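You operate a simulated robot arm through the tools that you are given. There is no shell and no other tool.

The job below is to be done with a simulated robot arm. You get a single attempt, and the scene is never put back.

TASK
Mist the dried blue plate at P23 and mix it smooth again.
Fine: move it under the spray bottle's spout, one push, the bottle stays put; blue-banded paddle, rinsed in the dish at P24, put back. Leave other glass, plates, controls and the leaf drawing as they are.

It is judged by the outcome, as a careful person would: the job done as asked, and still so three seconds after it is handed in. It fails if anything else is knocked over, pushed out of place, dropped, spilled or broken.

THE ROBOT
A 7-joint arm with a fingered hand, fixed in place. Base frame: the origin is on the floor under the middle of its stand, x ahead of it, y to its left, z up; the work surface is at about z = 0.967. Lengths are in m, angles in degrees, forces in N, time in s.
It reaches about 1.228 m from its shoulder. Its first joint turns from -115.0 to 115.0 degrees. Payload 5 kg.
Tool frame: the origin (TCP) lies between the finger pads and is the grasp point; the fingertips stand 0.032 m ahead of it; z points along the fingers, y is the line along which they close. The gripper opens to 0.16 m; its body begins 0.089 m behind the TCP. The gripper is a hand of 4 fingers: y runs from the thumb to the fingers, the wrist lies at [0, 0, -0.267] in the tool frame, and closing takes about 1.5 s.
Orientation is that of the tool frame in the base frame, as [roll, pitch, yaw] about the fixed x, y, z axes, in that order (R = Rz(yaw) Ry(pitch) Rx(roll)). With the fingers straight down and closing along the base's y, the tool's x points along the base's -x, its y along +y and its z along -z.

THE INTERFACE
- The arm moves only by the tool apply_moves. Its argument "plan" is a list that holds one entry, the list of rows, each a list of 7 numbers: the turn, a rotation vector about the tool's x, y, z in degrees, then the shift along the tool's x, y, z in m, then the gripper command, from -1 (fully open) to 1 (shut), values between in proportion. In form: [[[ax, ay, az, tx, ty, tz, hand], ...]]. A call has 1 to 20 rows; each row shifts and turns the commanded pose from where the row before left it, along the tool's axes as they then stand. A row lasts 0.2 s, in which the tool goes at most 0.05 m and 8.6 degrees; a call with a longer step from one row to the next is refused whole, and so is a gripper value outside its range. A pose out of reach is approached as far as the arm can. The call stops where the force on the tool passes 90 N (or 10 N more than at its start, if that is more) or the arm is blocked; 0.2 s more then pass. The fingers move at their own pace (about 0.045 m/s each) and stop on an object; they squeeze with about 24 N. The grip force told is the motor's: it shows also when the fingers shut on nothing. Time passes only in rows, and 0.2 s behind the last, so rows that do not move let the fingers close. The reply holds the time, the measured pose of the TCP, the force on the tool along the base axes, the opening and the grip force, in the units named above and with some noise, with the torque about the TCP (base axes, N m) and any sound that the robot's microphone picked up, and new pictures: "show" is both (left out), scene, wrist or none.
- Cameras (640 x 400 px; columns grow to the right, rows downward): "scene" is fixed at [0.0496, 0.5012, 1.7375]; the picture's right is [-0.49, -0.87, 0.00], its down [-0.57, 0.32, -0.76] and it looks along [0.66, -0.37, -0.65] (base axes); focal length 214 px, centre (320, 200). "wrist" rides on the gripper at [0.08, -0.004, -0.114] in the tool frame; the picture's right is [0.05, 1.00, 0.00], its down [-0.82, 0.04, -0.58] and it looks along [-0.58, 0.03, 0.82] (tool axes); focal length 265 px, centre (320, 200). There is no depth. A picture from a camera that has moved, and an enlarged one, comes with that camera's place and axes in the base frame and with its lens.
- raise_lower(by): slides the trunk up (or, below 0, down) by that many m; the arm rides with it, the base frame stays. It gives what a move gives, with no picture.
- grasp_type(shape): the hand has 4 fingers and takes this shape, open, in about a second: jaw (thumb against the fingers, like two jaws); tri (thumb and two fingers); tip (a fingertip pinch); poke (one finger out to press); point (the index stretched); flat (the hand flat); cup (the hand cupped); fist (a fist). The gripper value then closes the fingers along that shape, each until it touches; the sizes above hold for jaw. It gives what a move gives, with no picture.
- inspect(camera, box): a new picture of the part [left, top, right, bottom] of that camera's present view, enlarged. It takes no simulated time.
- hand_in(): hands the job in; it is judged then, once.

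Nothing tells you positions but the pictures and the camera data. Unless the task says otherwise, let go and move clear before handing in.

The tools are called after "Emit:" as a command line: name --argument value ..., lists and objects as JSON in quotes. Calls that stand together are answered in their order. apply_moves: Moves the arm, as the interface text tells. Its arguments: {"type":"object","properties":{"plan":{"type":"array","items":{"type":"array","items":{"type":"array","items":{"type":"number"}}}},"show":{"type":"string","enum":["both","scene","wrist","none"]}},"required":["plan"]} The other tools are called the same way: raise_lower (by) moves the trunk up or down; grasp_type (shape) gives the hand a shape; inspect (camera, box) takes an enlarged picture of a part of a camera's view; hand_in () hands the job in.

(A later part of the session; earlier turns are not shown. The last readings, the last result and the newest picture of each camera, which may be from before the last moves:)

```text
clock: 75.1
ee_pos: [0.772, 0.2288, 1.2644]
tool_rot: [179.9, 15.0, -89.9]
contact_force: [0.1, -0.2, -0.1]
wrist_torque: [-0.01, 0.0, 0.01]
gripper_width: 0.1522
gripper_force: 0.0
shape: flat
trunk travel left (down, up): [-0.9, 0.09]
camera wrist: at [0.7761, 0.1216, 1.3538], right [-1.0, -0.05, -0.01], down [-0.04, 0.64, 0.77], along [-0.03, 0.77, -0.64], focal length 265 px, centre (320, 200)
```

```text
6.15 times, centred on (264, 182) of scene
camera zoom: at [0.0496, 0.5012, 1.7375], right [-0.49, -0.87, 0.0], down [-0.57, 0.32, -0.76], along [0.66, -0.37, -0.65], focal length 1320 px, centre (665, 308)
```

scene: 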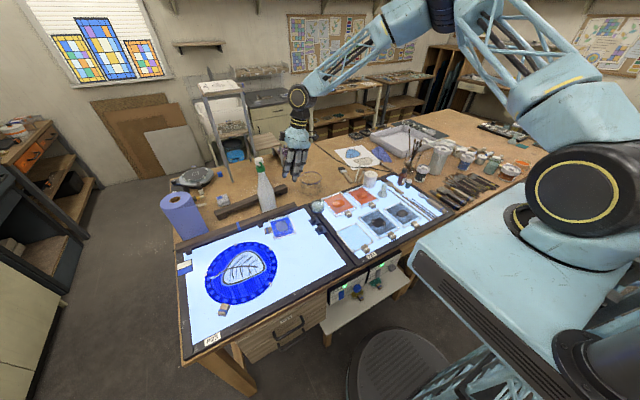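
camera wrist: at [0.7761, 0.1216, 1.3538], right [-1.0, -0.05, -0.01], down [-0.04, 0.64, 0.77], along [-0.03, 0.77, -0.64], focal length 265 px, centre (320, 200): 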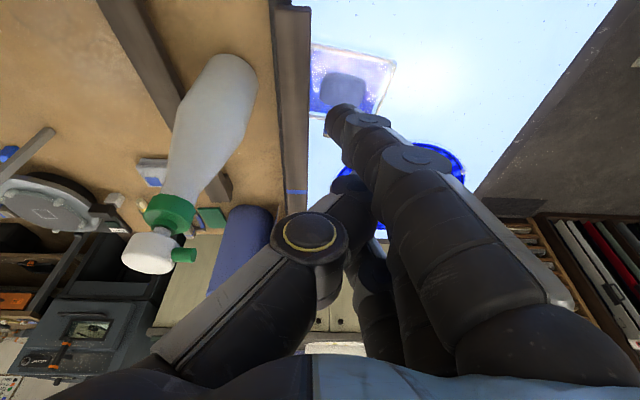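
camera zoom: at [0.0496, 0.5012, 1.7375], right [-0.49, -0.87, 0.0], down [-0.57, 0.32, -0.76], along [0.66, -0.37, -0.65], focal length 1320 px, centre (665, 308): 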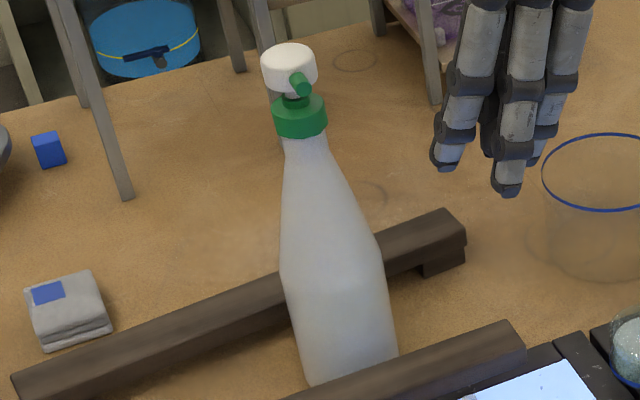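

Cap centre is at about (0.909, 0.327), top at z ≈ 1.263. I'll level the hand, rise, and hover the straight middle finger above the cap.

Emit:
apply_moves --plan '[[[0, 7.5, 0, 0, 0, 0, -1], [0, 7.5, 0, 0, 0, 0, -1], [0, 0, 0, 0, 0, -0.04, -1], [0, 0, 0, 0, 0, -0.04, -1], [0, 0, 0, 0, 0, -0.01, -1], [0, 0, 0, -0.0196, -0.0347, 0, -1], [0, 0, 0, -0.0196, -0.0347, 0, -1], [0, 0, 0, -0.0196, -0.0347, 0, -1], [0, 0, 0, -0.0196, -0.0347, 0, -1], [0, 0, 0, -0.0196, -0.0347, 0, -1], [0, 0, 0, 0, 0, 0, -1], [0, 0, 0, 0, 0, 0, -1]]]' --show "both"

Emit:
inspect --camera "scene" --box '[230, 110, 302, 190]'

Emit:
inspect --camera "wrist" --box '[240, 60, 440, 260]'

```text
clock: 77.7
ee_pos: [0.9473, 0.3293, 1.3543]
tool_rot: [179.9, 0.0, -89.9]
contact_force: [-0.4, 0.6, 0.2]
wrist_torque: [-0.03, 0.01, 0.03]
gripper_width: 0.1522
gripper_force: 0.1
shape: flat
trunk travel left (down, up): [-0.9, 0.09]
camera wrist: at [0.9522, 0.2498, 1.469], right [-1.0, -0.05, 0.0], down [-0.04, 0.82, 0.58], along [-0.03, 0.58, -0.82], focal length 265 px, centre (320, 200)
```

scene: 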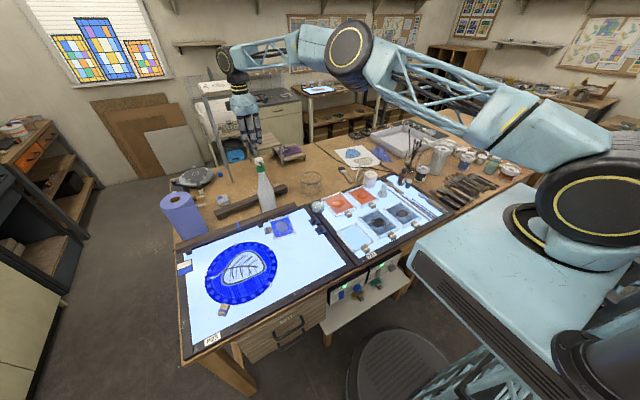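
wrist: 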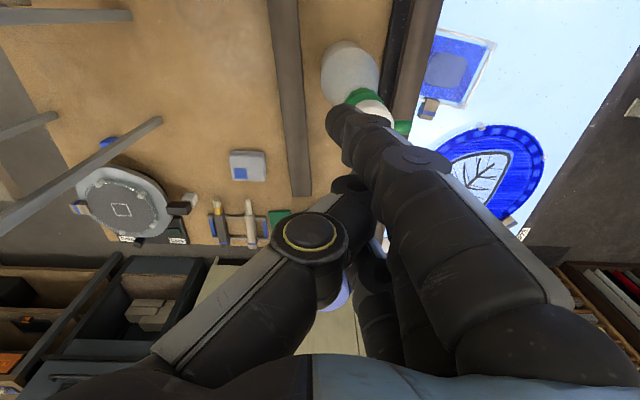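

```text
5.00 times, centred on (266, 150) of scene
camera zoom: at [0.0496, 0.5012, 1.7375], right [-0.49, -0.87, 0.0], down [-0.57, 0.32, -0.76], along [0.66, -0.37, -0.65], focal length 1072 px, centre (590, 450)
```

zoom: 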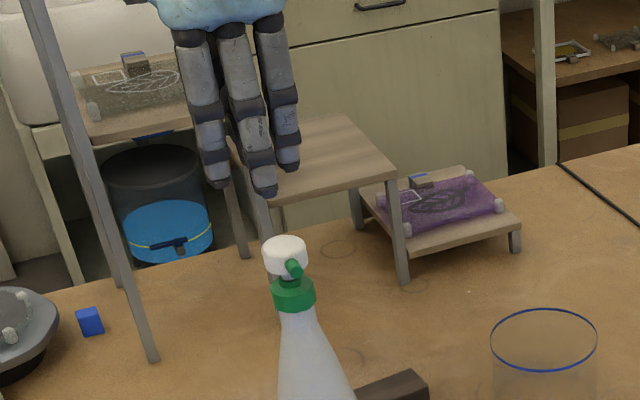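

```text
2.00 times, centred on (340, 160) of wrist
camera zoom: at [0.9522, 0.2498, 1.469], right [-1.0, -0.05, 0.0], down [-0.04, 0.82, 0.58], along [-0.03, 0.58, -0.82], focal length 531 px, centre (280, 280)
```

zoom: 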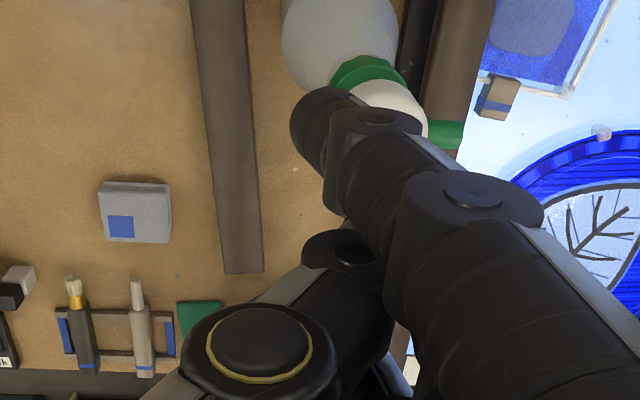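

The tip is about 6 mm too far in +y relative to the cap. I'll correct, descend to just above the cap and check alignment again.

Emit:
apply_moves --plan '[[[0, 0, 0, 0.006, 0.003, 0, -1], [0, 0, 0, 0, 0, 0.015, -1], [0, 0, 0, 0, 0, 0.015, -1], [0, 0, 0, 0, 0, 0, -1], [0, 0, 0, 0, 0, 0, -1]]]' --show "none"

Emit:
inspect --camera "scene" --box '[240, 130, 296, 180]'

Emit:
inspect --camera "wrist" --box '[280, 60, 440, 200]'

```text
clock: 78.9
ee_pos: [0.9432, 0.3215, 1.3257]
tool_rot: [-180.0, 0.1, -90.0]
contact_force: [-0.3, 0.5, 0.0]
wrist_torque: [-0.01, 0.03, -0.01]
gripper_width: 0.1521
gripper_force: 0.0
shape: flat
trunk travel left (down, up): [-0.9, 0.09]
```

```text
8.00 times, centred on (268, 155) of scene
camera zoom: at [0.0496, 0.5012, 1.7375], right [-0.49, -0.87, 0.0], down [-0.57, 0.32, -0.76], along [0.66, -0.37, -0.65], focal length 1716 px, centre (736, 560)
```

zoom: 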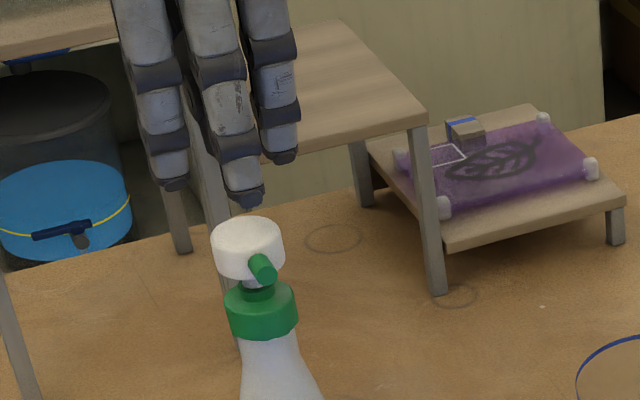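

```text
2.86 times, centred on (360, 130) of wrist
camera zoom: at [0.9475, 0.2416, 1.4396], right [-1.0, -0.05, 0.0], down [-0.04, 0.82, 0.58], along [-0.03, 0.58, -0.82], focal length 758 px, centre (206, 400)
```

zoom: 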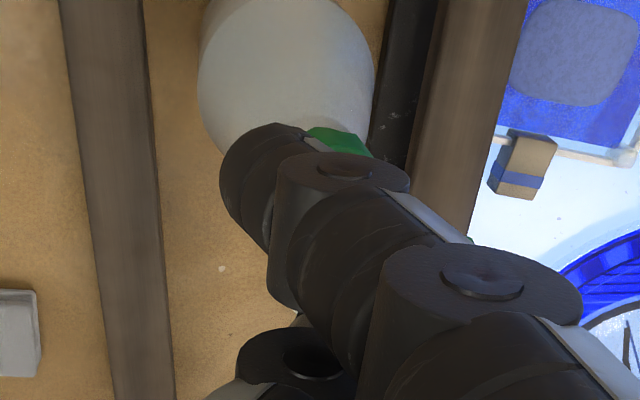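

The tip is about 2 cm above the cap and within ~4 mm of centre. I'll correct 3 mm and descend to near contact.

Emit:
apply_moves --plan '[[[0, 0, 0, -0.003, 0, 0.005, -1], [0, 0, 0, 0, 0, 0.006, -1], [0, 0, 0, 0, 0, 0.005, -1], [0, 0, 0, 0, 0, 0, -1], [0, 0, 0, 0, 0, 0, -1]]]' --show "none"

Emit:
inspect --camera "scene" --box '[240, 130, 296, 180]'

```text
clock: 80.1
ee_pos: [0.944, 0.3241, 1.3088]
tool_rot: [180.0, -0.1, -89.9]
contact_force: [-0.2, 0.2, 1.0]
wrist_torque: [-0.04, 0.02, 0.03]
gripper_width: 0.1523
gripper_force: 0.0
shape: flat
trunk travel left (down, up): [-0.9, 0.09]
```

```text
8.00 times, centred on (268, 155) of scene
camera zoom: at [0.0496, 0.5012, 1.7375], right [-0.49, -0.87, 0.0], down [-0.57, 0.32, -0.76], along [0.66, -0.37, -0.65], focal length 1716 px, centre (736, 560)
```

zoom: 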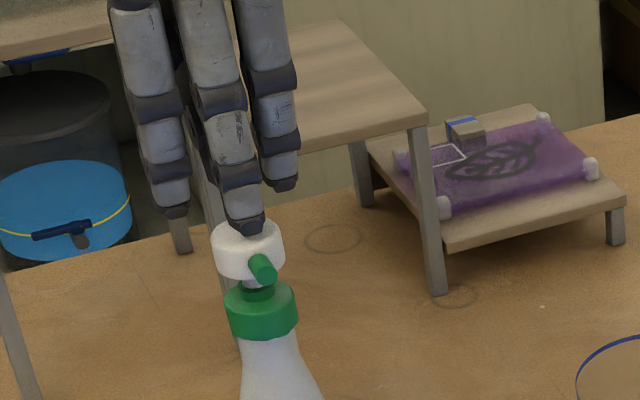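

The fingertip is touching the cap's centre. I'll start the single push, going down in small steps without lifting.

Emit:
apply_moves --plan '[[[0, 0, 0, 0, 0, 0.003, -1], [0, 0, 0, 0, 0, 0.003, -1], [0, 0, 0, 0, 0, 0, -1]]]' --show "none"

```text
clock: 80.9
ee_pos: [0.9427, 0.3231, 1.304]
tool_rot: [-180.0, -0.1, -89.9]
contact_force: [0.5, -0.1, 0.4]
wrist_torque: [0.0, 0.01, 0.01]
gripper_width: 0.1523
gripper_force: 0.1
shape: flat
trunk travel left (down, up): [-0.9, 0.09]
```

Emit:
apply_moves --plan '[[[0, 0, 0, 0, 0, 0.003, -1], [0, 0, 0, 0, 0, 0.003, -1], [0, 0, 0, 0, 0, 0, -1]]]' --show "none"

Emit:
inspect --camera "scene" --box '[240, 130, 296, 180]'

```text
clock: 81.7
ee_pos: [0.9427, 0.3236, 1.2981]
tool_rot: [180.0, 0.0, -90.0]
contact_force: [-0.2, -0.4, 2.7]
wrist_torque: [-0.02, 0.1, 0.02]
gripper_width: 0.1521
gripper_force: 0.0
shape: flat
trunk travel left (down, up): [-0.9, 0.09]
heard: click
```

```text
8.00 times, centred on (268, 155) of scene
camera zoom: at [0.0496, 0.5012, 1.7375], right [-0.49, -0.87, 0.0], down [-0.57, 0.32, -0.76], along [0.66, -0.37, -0.65], focal length 1716 px, centre (736, 560)
```

zoom: 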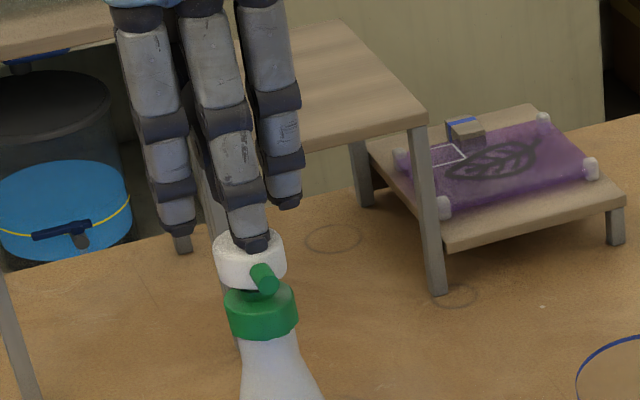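

I heard a click and the cap has gone down. Before doing anything else, I'll check whether the plate's surface looks misted.

Emit:
inspect --camera "scene" --box '[258, 205, 322, 250]'

Emit:
inspect --camera "wrist" --box '[300, 0, 520, 140]'

```text
8.89 times, centred on (290, 228) of scene
camera zoom: at [0.0496, 0.5012, 1.7375], right [-0.49, -0.87, 0.0], down [-0.57, 0.32, -0.76], along [0.66, -0.37, -0.65], focal length 1906 px, centre (587, -44)
```

zoom: 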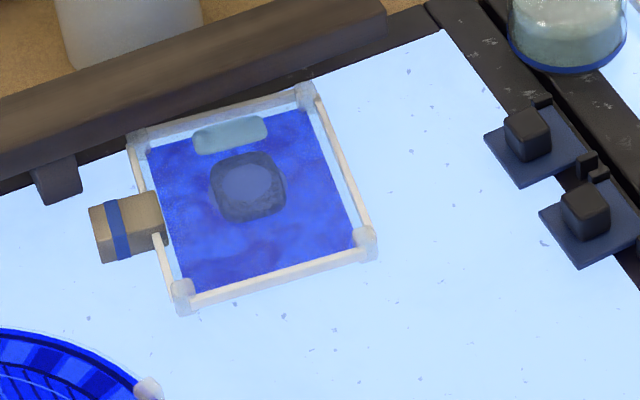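

```text
2.86 times, centred on (410, 70) of wrist
camera zoom: at [0.9475, 0.2438, 1.4121], right [-1.0, -0.05, 0.0], down [-0.04, 0.82, 0.58], along [-0.03, 0.58, -0.82], focal length 758 px, centre (63, 571)
```

zoom: 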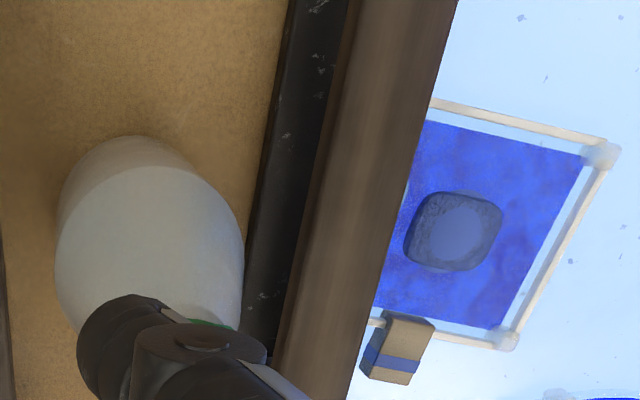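

The mist landed: a small water puddle now lies on the plate next to the blob. I'll release the pump straight up (one push only).

Emit:
apply_moves --plan '[[[0, 0, 0, 0, 0, -0.01, -1], [0, 0, 0, 0, 0, -0.02, -1], [0, 0, 0, 0, 0, -0.03, -1], [0, 0, 0, 0, 0, -0.04, -1], [0, 0, 0, 0, 0, -0.04, -1], [0, 0, 0, 0, 0.03, -0.03, -1], [0, 0, 0, 0, 0.04, 0, -1], [0, 0, 0, 0, 0, 0, -1]]]' --show "both"

Emit:
inspect --camera "scene" --box '[240, 150, 320, 250]'

Emit:
inspect --camera "scene" --box '[268, 210, 312, 245]'

```text
clock: 83.5
ee_pos: [0.8755, 0.326, 1.4661]
tool_rot: [179.9, 0.1, -90.0]
contact_force: [0.0, -0.2, -0.2]
wrist_torque: [-0.01, 0.04, 0.01]
gripper_width: 0.1528
gripper_force: 0.1
shape: flat
trunk travel left (down, up): [-0.9, 0.09]
camera wrist: at [0.8797, 0.2465, 1.5796], right [-1.0, -0.05, 0.0], down [-0.04, 0.82, 0.58], along [-0.03, 0.58, -0.82], focal length 265 px, centre (320, 200)
```

scene: 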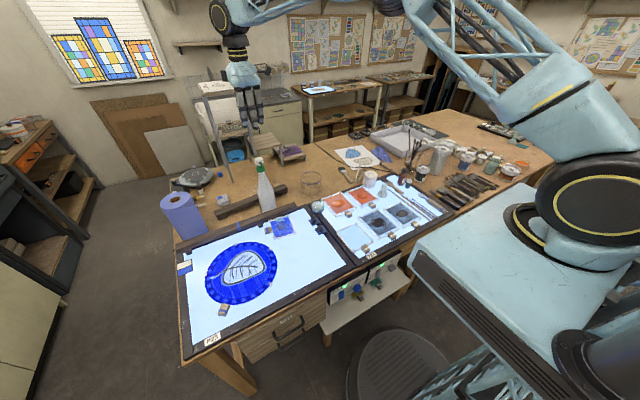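
wrist: 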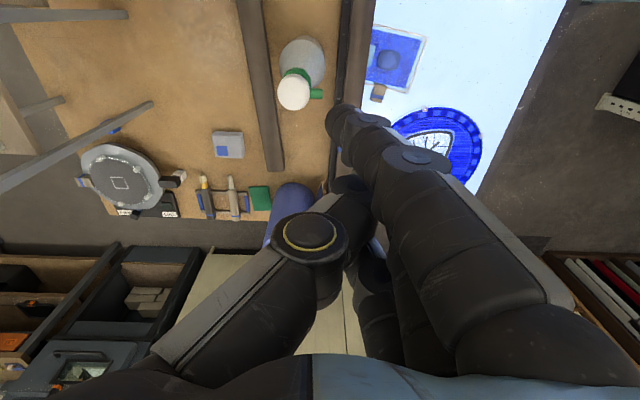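

```text
4.00 times, centred on (280, 200) of scene
camera zoom: at [0.0496, 0.5012, 1.7375], right [-0.49, -0.87, 0.0], down [-0.57, 0.32, -0.76], along [0.66, -0.37, -0.65], focal length 858 px, centre (480, 200)
```

zoom: 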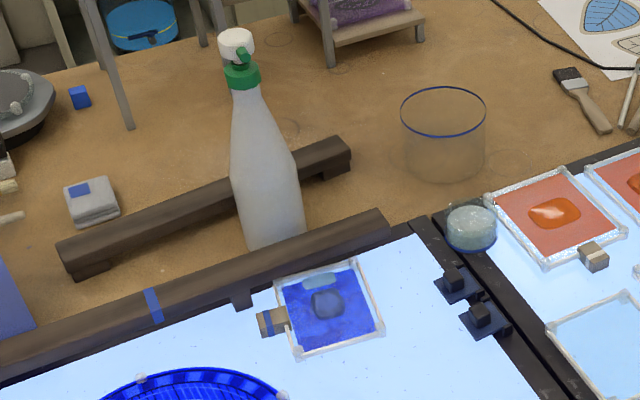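

```text
11.43 times, centred on (290, 228) of scene
camera zoom: at [0.0496, 0.5012, 1.7375], right [-0.49, -0.87, 0.0], down [-0.57, 0.32, -0.76], along [0.66, -0.37, -0.65], focal length 2451 px, centre (663, -114)
```

zoom: 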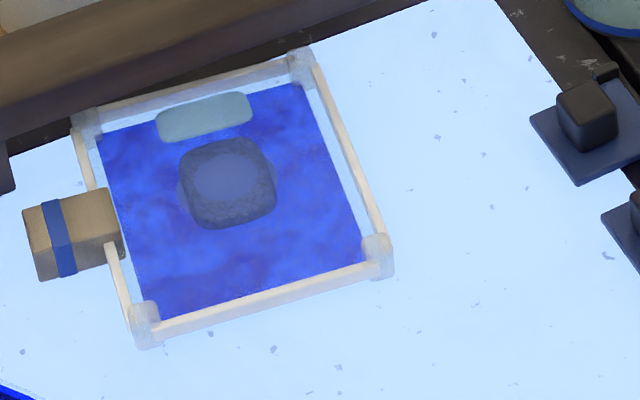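

The bottle stands in place and the plate is wetted. Next: the paddle. I'll travel high over to the paddle's side and then turn the hand back to its default orientation with the jaw shape.

Emit:
apply_moves --plan '[[[0, 0, 0, 0.0424, 0.0233, 0, -1], [0, 0, 0, 0.0424, 0.0233, 0, -1], [0, 0, 0, 0.0424, 0.0233, 0, -1], [0, 0, 0, 0.0424, 0.0233, 0, -1], [0, 0, 0, 0.0424, 0.0233, 0, -1], [0, 0, 0, 0.0424, 0.0233, 0, -1], [0, 0, 0, 0.0424, 0.0233, 0, -1], [0, 0, 0, 0.0424, 0.0233, 0, -1], [0, 0, 0, 0.0424, 0.0233, 0, -1], [0, 0, 0, 0.0424, 0.0233, 0, -1], [0, 0, 0, 0.0424, 0.0233, 0, -1], [0, 0, 0, 0.0424, 0.0233, 0, -1], [0, 0, 0, 0.0424, 0.0233, 0, -1], [0, 0, 0, 0.0424, 0.0233, 0, -1], [0, 0, 0, 0.0424, 0.0233, 0, -1], [0, 0, 0, 0.0424, 0.0233, 0, -1], [0, 0, 0, 0.0424, 0.0233, 0, -1], [0, 0, 0, 0.0424, 0.0233, 0, -1], [0, 0, 0, 0, 0, 0, -1]]]' --show "scene"

Emit:
grasp_type --shape "jaw"

Emit:
apply_moves --plan '[[[0, 0, 8.5, 0, 0, 0, -1], [0, 0, 8.5, 0, 0, 0, -1], [0, 0, 8.5, 0, 0, 0, -1], [0, 0, 8.5, 0, 0, 0, -1], [0, 0, 8.5, 0, 0, 0, -1], [0, 0, 8.5, 0, 0, 0, -1], [0, 0, 8.5, 0, 0, 0, -1], [0, 0, 8.5, 0, 0, 0, -1], [0, 0, 8.5, 0, 0, 0, -1], [0, 0, 8.5, 0, 0, 0, -1], [0, 0, 5, 0, 0, 0, -1], [0, 0, 0, 0, 0, 0.04, -1], [0, 0, 0, 0, 0, 0.04, -1], [0, 0, 0, 0, 0, 0.04, -1], [0, 0, 0, 0, 0, 0.04, -1], [0, 0, 0, 0, 0, 0.04, -1], [0, 0, 0, 0, 0, 0, -1]]]' --show "both"

```text
clock: 87.5
ee_pos: [0.4571, -0.4349, 1.4677]
tool_rot: [-179.9, -0.1, -90.0]
contact_force: [0.7, 0.2, 0.2]
wrist_torque: [-0.06, 0.01, -0.02]
gripper_width: 0.1521
gripper_force: 0.0
shape: flat
trunk travel left (down, up): [-0.9, 0.09]
```

scene: 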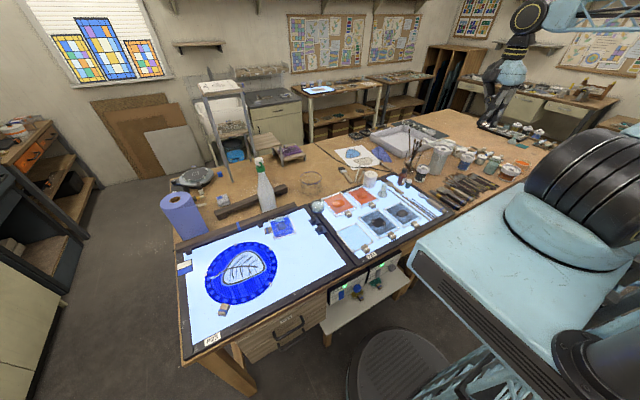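

```text
clock: 88.4
ee_pos: [0.4545, -0.4363, 1.4672]
tool_rot: [180.0, 0.0, -90.0]
contact_force: [0.5, -0.6, 0.1]
wrist_torque: [-0.01, 0.0, -0.01]
gripper_width: 0.1601
gripper_force: 0.1
shape: jaw
trunk travel left (down, up): [-0.9, 0.09]
```

```text
clock: 92.0
ee_pos: [0.4533, -0.4399, 1.2682]
tool_rot: [-180.0, 0.0, -180.0]
contact_force: [-0.1, 0.4, 0.9]
wrist_torque: [-0.01, -0.04, -0.03]
gripper_width: 0.1599
gripper_force: 0.1
shape: jaw
trunk travel left (down, up): [-0.9, 0.09]
camera wrist: at [0.3724, -0.4424, 1.3821], right [-0.05, 1.0, 0.0], down [0.81, 0.04, 0.58], along [0.58, 0.03, -0.82], focal length 265 px, centre (320, 200)
```

scene: 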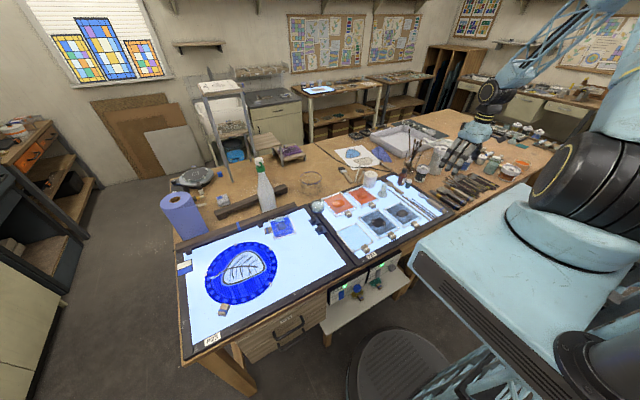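
wrist: 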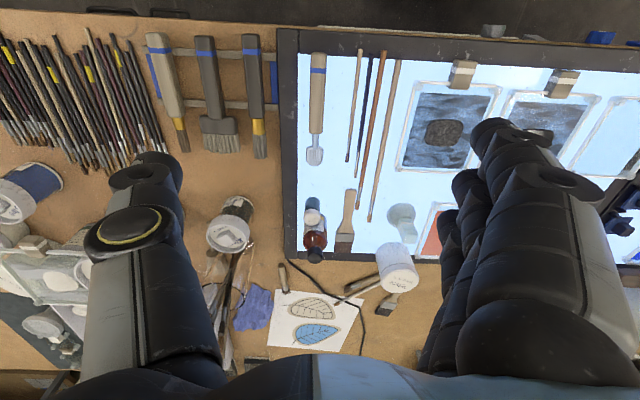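

Emit:
inspect --camera "wrist" --box '[230, 30, 422, 180]'

Emit:
inspect --camera "wrist" --box '[290, 40, 354, 180]'

Emit:
inspect --camera "scene" --box '[410, 180, 474, 225]'

```text
2.67 times, centred on (326, 105) of wrist
camera zoom: at [0.3724, -0.4424, 1.3821], right [-0.05, 1.0, 0.0], down [0.81, 0.04, 0.58], along [0.58, 0.03, -0.82], focal length 708 px, centre (304, 453)
```

zoom: 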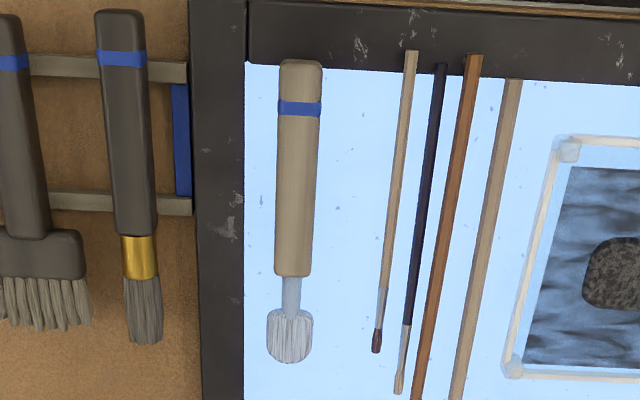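

```text
2.86 times, centred on (322, 110) of wrist
camera zoom: at [0.3724, -0.4424, 1.3821], right [-0.05, 1.0, 0.0], down [0.81, 0.04, 0.58], along [0.58, 0.03, -0.82], focal length 758 px, centre (314, 457)
```

zoom: 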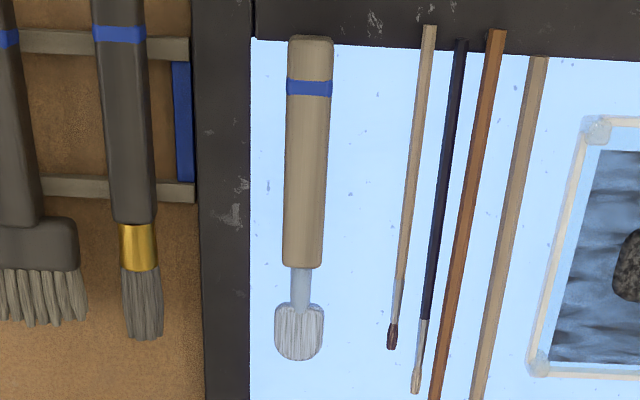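

```text
8.89 times, centred on (442, 202) of scene
camera zoom: at [0.0496, 0.5012, 1.7375], right [-0.49, -0.87, 0.0], down [-0.57, 0.32, -0.76], along [0.66, -0.37, -0.65], focal length 1906 px, centre (-764, 178)
```

zoom: 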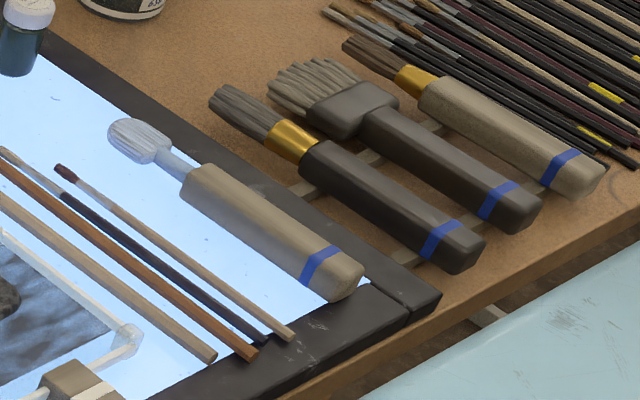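

Paddle: axis at y ≈ −0.441, handle from x 0.418 to 0.529, tip at x 0.591, handle 22 mm wide. I'll pre-close the jaw to about 44 mm and descend over the handle.

Emit:
apply_moves --plan '[[[0, 0, 0, -0.0047, -0.0013, 0, 0.45], [0, 0, 0, 0, 0, 0.0416, 0.45], [0, 0, 0, 0, 0, 0.0416, 0.45], [0, 0, 0, 0, 0, 0.0416, 0.45], [0, 0, 0, 0, 0, 0.0416, 0.45], [0, 0, 0, 0, 0, 0.0416, 0.45], [0, 0, 0, 0, 0, 0, 0.45], [0, 0, 0, 0, 0, 0, 0.45]]]' --show "wrist"

Emit:
inspect --camera "wrist" --box '[220, 60, 420, 260]'

Emit:
inspect --camera "scene" --box '[410, 160, 490, 225]'

```text
clock: 93.8
ee_pos: [0.4577, -0.4394, 1.0595]
tool_rot: [-180.0, 0.1, 180.0]
contact_force: [1.1, -0.1, -0.2]
wrist_torque: [-0.02, 0.0, -0.02]
gripper_width: 0.0446
gripper_force: 0.2
shape: jaw
trunk travel left (down, up): [-0.9, 0.09]
camera wrist: at [0.3768, -0.4444, 1.1732], right [-0.05, 1.0, 0.0], down [0.82, 0.04, 0.58], along [0.58, 0.03, -0.82], focal length 265 px, centre (320, 200)
```

wrist: 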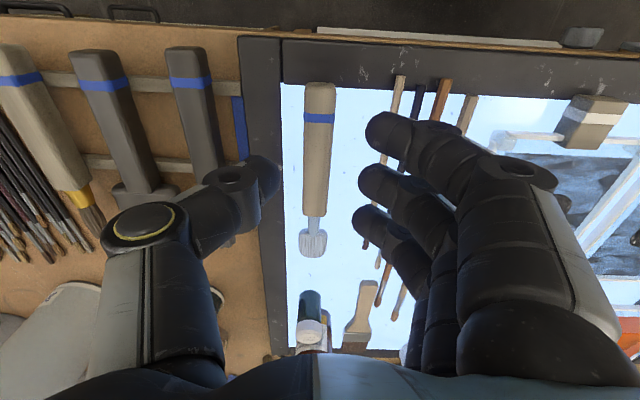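

```text
2.00 times, centred on (320, 160) of wrist
camera zoom: at [0.3768, -0.4444, 1.1732], right [-0.05, 1.0, 0.0], down [0.82, 0.04, 0.58], along [0.58, 0.03, -0.82], focal length 531 px, centre (320, 280)
```

zoom: 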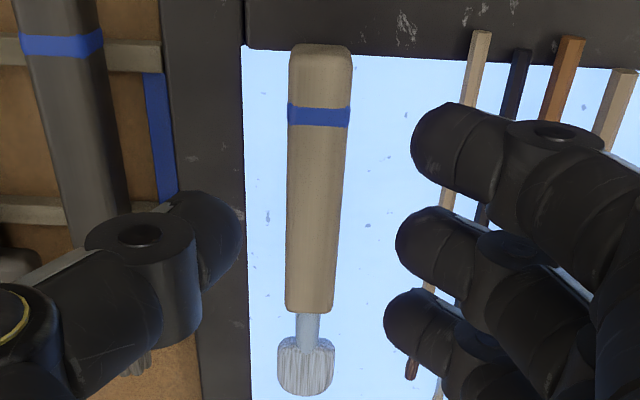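

```text
6.15 times, centred on (450, 192) of scene
camera zoom: at [0.0496, 0.5012, 1.7375], right [-0.49, -0.87, 0.0], down [-0.57, 0.32, -0.76], along [0.66, -0.37, -0.65], focal length 1320 px, centre (-480, 246)
```

zoom: 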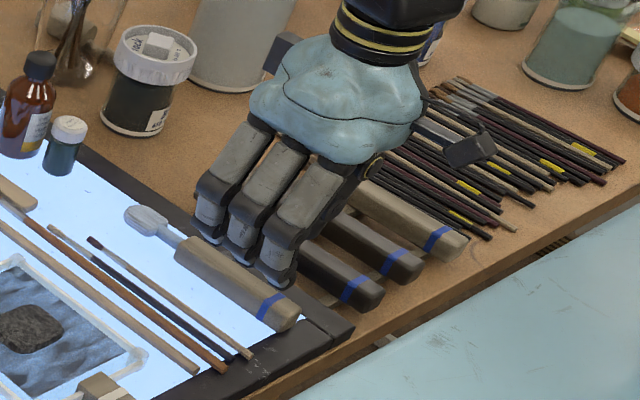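

Alignment looks centred. I'll narrow slightly more and descend most of the remaining way, checking for contact.

Emit:
apply_moves --plan '[[[0, 0, 0, 0, 0, 0, 0.52], [0, 0, 0, 0, 0, 0.015, 0.52], [0, 0, 0, 0, 0, 0.015, 0.52], [0, 0, 0, 0, 0, 0.012, 0.52], [0, 0, 0, 0, 0, 0, 0.52]]]' --show "wrist"

Emit:
inspect --camera "wrist" --box '[220, 60, 420, 260]'

Emit:
inspect --camera "scene" --box '[410, 160, 490, 225]'

```text
clock: 95.0
ee_pos: [0.4579, -0.4404, 1.0171]
tool_rot: [-180.0, 0.1, 180.0]
contact_force: [0.5, -0.4, -0.5]
wrist_torque: [0.0, 0.02, 0.0]
gripper_width: 0.039
gripper_force: 0.1
shape: jaw
trunk travel left (down, up): [-0.9, 0.09]
camera wrist: at [0.3779, -0.4442, 1.1316], right [-0.05, 1.0, 0.0], down [0.82, 0.04, 0.58], along [0.58, 0.03, -0.82], focal length 265 px, centre (320, 200)
```

wrist: 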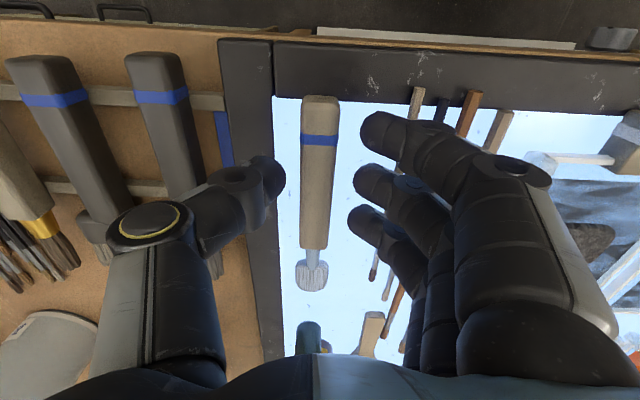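

```text
2.00 times, centred on (320, 160) of wrist
camera zoom: at [0.3779, -0.4442, 1.1316], right [-0.05, 1.0, 0.0], down [0.82, 0.04, 0.58], along [0.58, 0.03, -0.82], focal length 531 px, centre (320, 280)
```

zoom: 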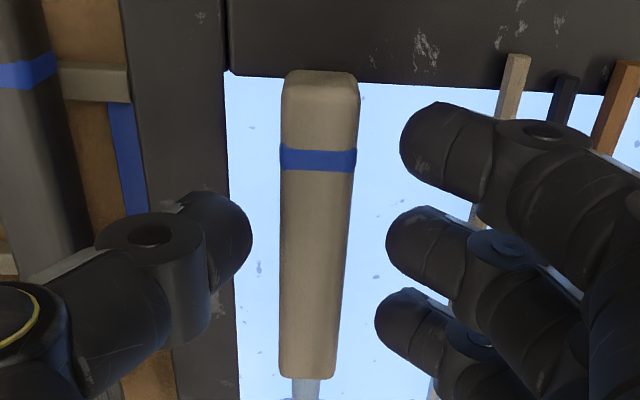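

```text
6.15 times, centred on (450, 192) of scene
camera zoom: at [0.0496, 0.5012, 1.7375], right [-0.49, -0.87, 0.0], down [-0.57, 0.32, -0.76], along [0.66, -0.37, -0.65], focal length 1320 px, centre (-480, 246)
```

zoom: 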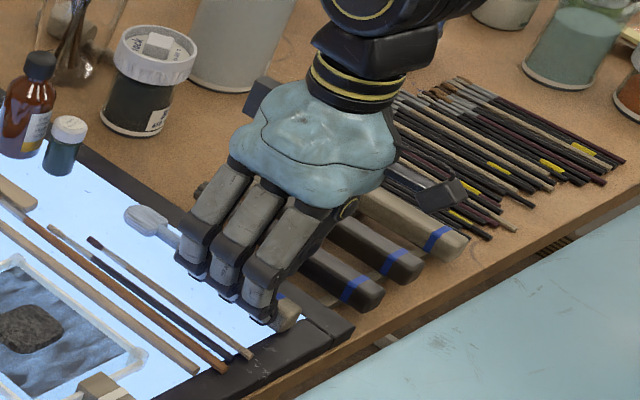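

Centred and clear. I'll lower the last 14 mm and close on the handle.

Emit:
apply_moves --plan '[[[0, 0, 0, 0, 0, 0.007, 0.52], [0, 0, 0, 0, 0, 0.006, 0.52], [0, 0, 0, 0, 0, 0, 0.52]]]' --show "none"

Emit:
apply_moves --plan '[[[0, 0, 0, 0, 0, 0, 0.65], [0, 0, 0, 0, 0, 0, 0.75], [0, 0, 0, 0, 0, 0, 0.85], [0, 0, 0, 0, 0, 0, 0.95], [0, 0, 0, 0, 0, 0, 0.95], [0, 0, 0, 0, 0, 0, 0.95], [0, 0, 0, 0, 0, 0, 0.95]]]' --show "wrist"

Emit:
inspect --camera "wrist" --box '[220, 60, 420, 260]'

Emit:
inspect --camera "scene" --box '[410, 160, 490, 225]'

```text
clock: 95.8
ee_pos: [0.4589, -0.4387, 1.0049]
tool_rot: [180.0, 0.0, 179.9]
contact_force: [0.9, 0.1, -0.2]
wrist_torque: [-0.01, 0.01, 0.02]
gripper_width: 0.0388
gripper_force: 0.1
shape: jaw
trunk travel left (down, up): [-0.9, 0.09]
```

```text
clock: 97.4
ee_pos: [0.4585, -0.4393, 1.005]
tool_rot: [-180.0, 0.0, -180.0]
contact_force: [0.3, 0.0, -0.1]
wrist_torque: [-0.01, 0.01, -0.01]
gripper_width: 0.0168
gripper_force: 23.9
shape: jaw
trunk travel left (down, up): [-0.9, 0.09]
camera wrist: at [0.3782, -0.4441, 1.1185], right [-0.05, 1.0, 0.0], down [0.82, 0.04, 0.58], along [0.58, 0.03, -0.82], focal length 265 px, centre (320, 200)
```

wrist: 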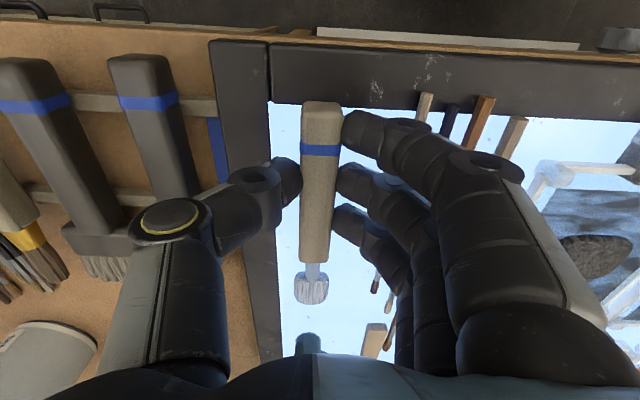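

```text
2.00 times, centred on (320, 160) of wrist
camera zoom: at [0.3782, -0.4441, 1.1185], right [-0.05, 1.0, 0.0], down [0.82, 0.04, 0.58], along [0.58, 0.03, -0.82], focal length 531 px, centre (320, 280)
```

zoom: 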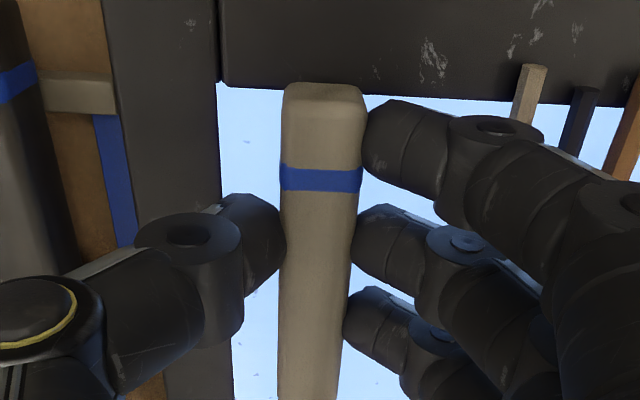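

```text
6.15 times, centred on (450, 192) of scene
camera zoom: at [0.0496, 0.5012, 1.7375], right [-0.49, -0.87, 0.0], down [-0.57, 0.32, -0.76], along [0.66, -0.37, -0.65], focal length 1320 px, centre (-480, 246)
```

zoom: 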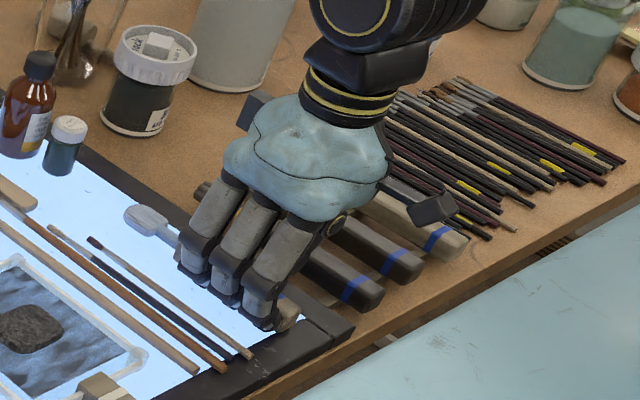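

The handle is held by all fingers. I'll note this pose (0.4585, −0.4395, 1.005) for the return and lift slowly.

Emit:
apply_moves --plan '[[[0, 0, 0, 0, 0, -0.01, 0.95], [0, 0, 0, 0, 0, -0.02, 0.95], [0, 0, 0, 0, 0, -0.03, 0.95], [0, 0, 0, 0, 0, -0.04, 0.95], [0, 0, 0, 0, 0, -0.04, 0.95], [0, 0, 0, 0, 0, -0.04, 0.95], [0, 0, 0, 0, 0, -0.04, 0.95], [0, 0, 0, 0, 0, 0, 0.95]]]' --show "both"

Emit:
inspect --camera "scene" --box '[400, 110, 500, 200]'

Emit:
inspect --camera "wrist" --box '[220, 60, 420, 320]'

```text
clock: 99.2
ee_pos: [0.4592, -0.4399, 1.2234]
tool_rot: [180.0, 0.0, -179.9]
contact_force: [0.3, -0.5, -1.1]
wrist_torque: [0.02, 0.02, -0.01]
gripper_width: 0.0169
gripper_force: 23.6
shape: jaw
trunk travel left (down, up): [-0.9, 0.09]
camera wrist: at [0.379, -0.4434, 1.3382], right [-0.05, 1.0, 0.0], down [0.82, 0.04, 0.58], along [0.58, 0.03, -0.82], focal length 265 px, centre (320, 200)
```

scene: 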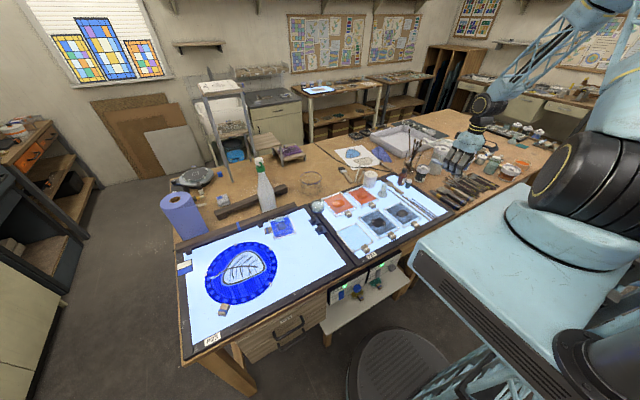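
wrist: 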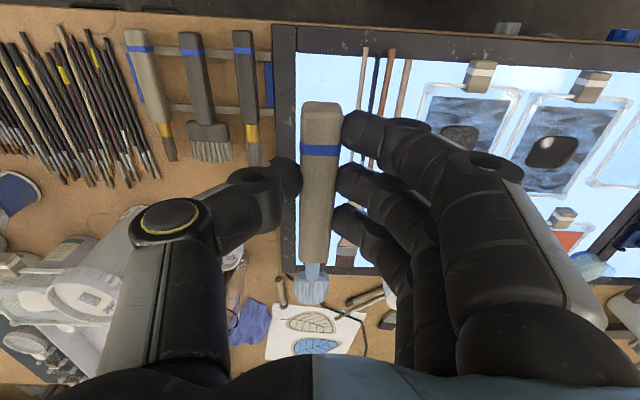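

```text
4.44 times, centred on (450, 155) of scene
camera zoom: at [0.0496, 0.5012, 1.7375], right [-0.49, -0.87, 0.0], down [-0.57, 0.32, -0.76], along [0.66, -0.37, -0.65], focal length 953 px, centre (-258, 400)
```

zoom: 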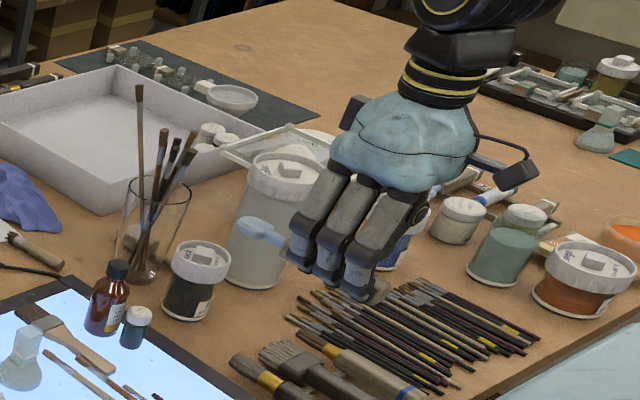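

```text
1.54 times, centred on (320, 190) of wrist
camera zoom: at [0.379, -0.4434, 1.3382], right [-0.05, 1.0, 0.0], down [0.82, 0.04, 0.58], along [0.58, 0.03, -0.82], focal length 408 px, centre (320, 215)
```

zoom: 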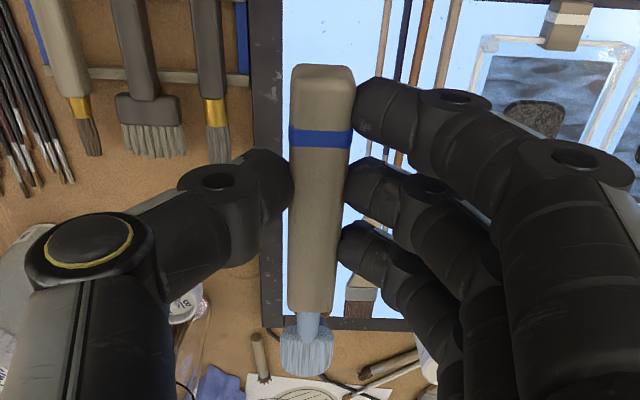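

The paddle is held firmly, with its tip 0.1325 m ahead of the TCP. I'll carry it high over to the plate and tilt it 20° head-down.

Emit:
apply_moves --plan '[[[0, 0, 0, 0, 0.03, -0.02, 0.95], [0, 0, 0, -0.0083, 0.044, 0, 0.95], [0, 0, 0, -0.0083, 0.044, 0, 0.95], [0, 0, 0, -0.0083, 0.044, 0, 0.95], [0, 0, 0, -0.0083, 0.044, 0, 0.95], [0, 0, 0, -0.0083, 0.044, 0, 0.95], [0, 0, 0, -0.0083, 0.044, 0, 0.95], [0, 0, 0, -0.0083, 0.044, 0, 0.95], [0, 0, 0, -0.0083, 0.044, 0, 0.95], [0, 0, 0, -0.0083, 0.044, 0, 0.95], [0, 0, 0, -0.0083, 0.044, 0, 0.95], [0, 0, 0, -0.0083, 0.044, 0, 0.95], [0, 0, 0, -0.0083, 0.044, 0, 0.95], [0, 0, 0, -0.0083, 0.044, 0, 0.95], [0, 0, 0, -0.0083, 0.044, 0, 0.95], [0, 0, 0, -0.0083, 0.044, 0, 0.95], [0, 0, 0, -0.0083, 0.044, 0, 0.95], [0, 0, 0, -0.0083, 0.027, 0, 0.95], [0, 0, 0, 0, 0, 0, 0.95]]]' --show "none"

Emit:
apply_moves --plan '[[[0, 7, 0, 0, 0, 0, 0.95], [0, 7, 0, 0, 0, 0, 0.95], [0, 6, 0, 0, 0, 0, 0.95], [0, 0, 0, 0, 0, 0, 0.95], [0, 0, 0, 0, 0, 0, 0.95]]]' --show "both"

Emit:
inspect --camera "scene" --box '[240, 130, 360, 260]'

```text
clock: 103.2
ee_pos: [0.6002, 0.3203, 1.2447]
tool_rot: [-179.9, -0.1, 180.0]
contact_force: [-0.2, 0.0, -1.8]
wrist_torque: [-0.01, -0.01, -0.01]
gripper_width: 0.0167
gripper_force: 24.2
shape: jaw
trunk travel left (down, up): [-0.9, 0.09]
```

```text
clock: 104.4
ee_pos: [0.601, 0.3212, 1.2433]
tool_rot: [-180.0, -20.0, -179.9]
contact_force: [-0.4, -0.7, -1.7]
wrist_torque: [0.02, 0.0, -0.03]
gripper_width: 0.0167
gripper_force: 24.6
shape: jaw
trunk travel left (down, up): [-0.9, 0.09]
camera wrist: at [0.5641, 0.3172, 1.3788], right [-0.05, 1.0, 0.02], down [0.96, 0.04, 0.26], along [0.26, 0.03, -0.96], focal length 265 px, centre (320, 200)
```

scene: 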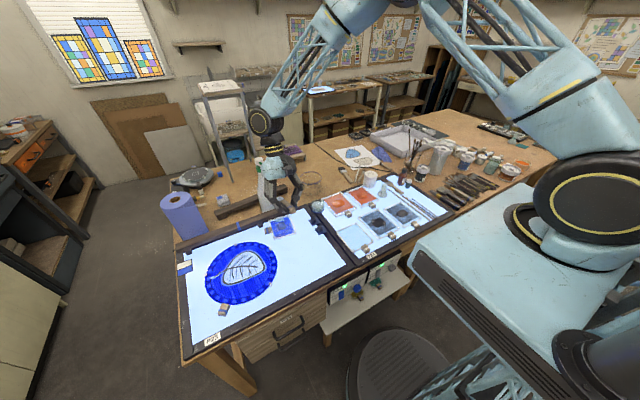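
wrist: 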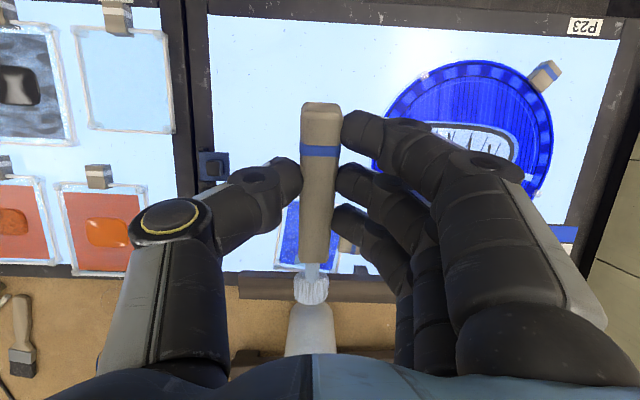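

```text
3.08 times, centred on (300, 195) of scene
camera zoom: at [0.0496, 0.5012, 1.7375], right [-0.49, -0.87, 0.0], down [-0.57, 0.32, -0.76], along [0.66, -0.37, -0.65], focal length 660 px, centre (382, 215)
```

zoom: 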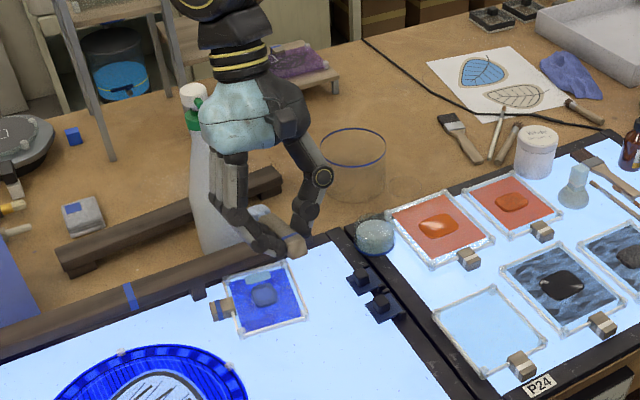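

The pose is as planned. I'll lower the paddle to hover about 5 cm above the blob and check.

Emit:
apply_moves --plan '[[[0, 0, 0, -0.0188, 0, 0.0331, 0.95], [0, 0, 0, -0.0188, 0, 0.0331, 0.95], [0, 0, 0, -0.0188, 0, 0.0331, 0.95], [0, 0, 0, -0.0188, 0, 0.0331, 0.95], [0, 0, 0, 0, 0, 0, 0.95], [0, 0, 0, 0, 0, 0, 0.95]]]' --show "both"

Emit:
inspect --camera "scene" --box '[250, 190, 330, 250]'

Emit:
inspect --camera "wrist" --box '[220, 190, 420, 340]'

```text
clock: 105.8
ee_pos: [0.6238, 0.3201, 1.0946]
tool_rot: [-180.0, -20.1, 180.0]
contact_force: [0.1, 0.0, -0.8]
wrist_torque: [0.0, 0.0, -0.03]
gripper_width: 0.0169
gripper_force: 24.0
shape: jaw
trunk travel left (down, up): [-0.9, 0.09]
camera wrist: at [0.588, 0.3162, 1.2288], right [-0.05, 1.0, 0.02], down [0.96, 0.04, 0.26], along [0.26, 0.03, -0.96], focal length 265 px, centre (320, 200)
```

scene: 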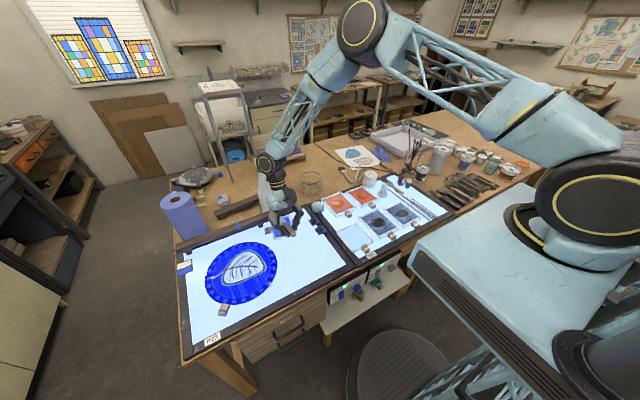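
wrist: 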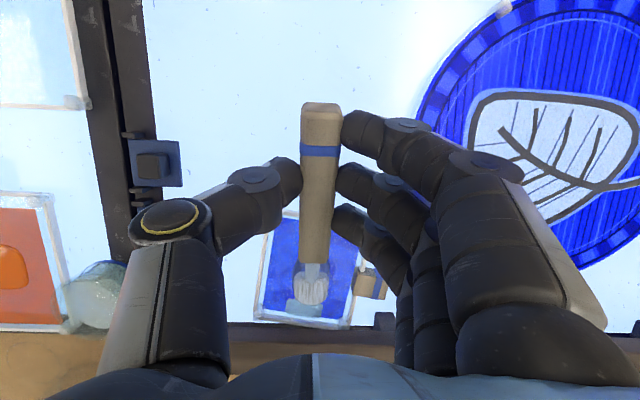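

```text
6.67 times, centred on (290, 220) of scene
camera zoom: at [0.0496, 0.5012, 1.7375], right [-0.49, -0.87, 0.0], down [-0.57, 0.32, -0.76], along [0.66, -0.37, -0.65], focal length 1430 px, centre (520, 67)
```

zoom: 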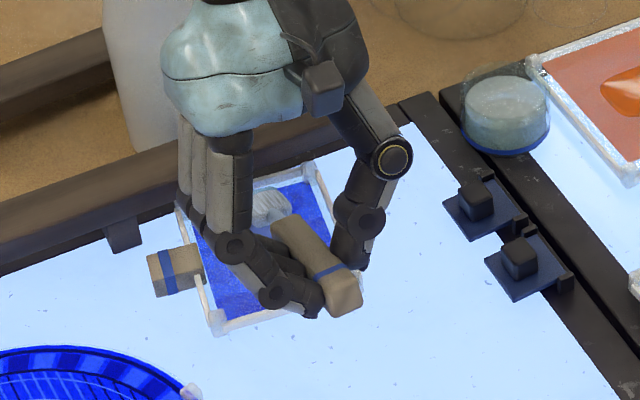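

```text
2.67 times, centred on (320, 265) of wrist
camera zoom: at [0.588, 0.3162, 1.2288], right [-0.05, 1.0, 0.02], down [0.96, 0.04, 0.26], along [0.26, 0.03, -0.96], focal length 708 px, centre (320, 27)
```

zoom: 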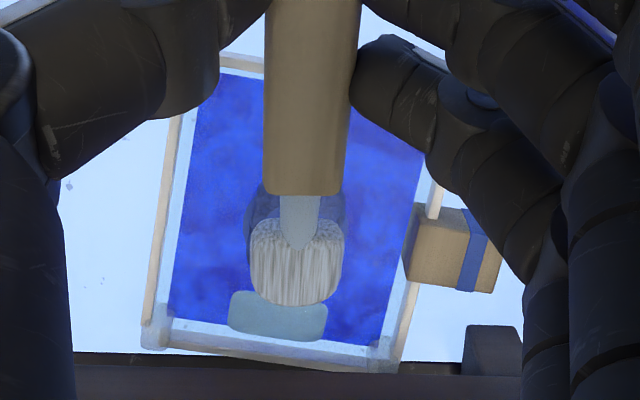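

The wrist camera gives an excellent view: the head is over the blob, with the puddle just beyond. I'll lower it gently.

Emit:
apply_moves --plan '[[[0, 0, 0, -0.00684, 0, 0.0188, 0.95], [0, 0, 0, -0.00513, 0, 0.0141, 0.95], [0, 0, 0, 0, 0, 0, 0.95]]]' --show "none"

Emit:
apply_moves --plan '[[[0, 0, 0, -0.00137, 0, 0.00376, 0.95], [0, 0, 0, 0, 0, 0, 0.95]]]' --show "none"

Emit:
inspect --camera "wrist" --box '[240, 210, 400, 330]'

```text
clock: 106.6
ee_pos: [0.6254, 0.3206, 1.0593]
tool_rot: [-180.0, -20.1, -180.0]
contact_force: [-0.5, 0.0, -0.5]
wrist_torque: [-0.02, 0.04, -0.02]
gripper_width: 0.0164
gripper_force: 24.2
shape: jaw
trunk travel left (down, up): [-0.9, 0.09]
```

```text
clock: 107.2
ee_pos: [0.6253, 0.3224, 1.0559]
tool_rot: [-180.0, -20.0, 179.9]
contact_force: [-0.5, 0.3, -0.8]
wrist_torque: [0.01, -0.01, 0.01]
gripper_width: 0.0166
gripper_force: 24.0
shape: jaw
trunk travel left (down, up): [-0.9, 0.09]
```

```text
3.33 times, centred on (320, 270) of wrist
camera zoom: at [0.5887, 0.3177, 1.1899], right [-0.05, 1.0, 0.02], down [0.96, 0.04, 0.26], along [0.26, 0.03, -0.96], focal length 885 px, centre (320, -33)
```

zoom: 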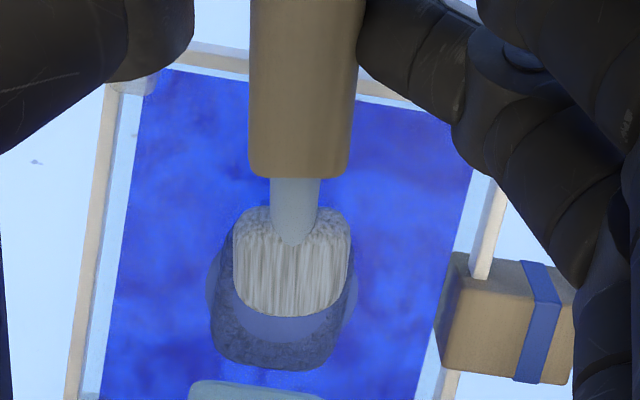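

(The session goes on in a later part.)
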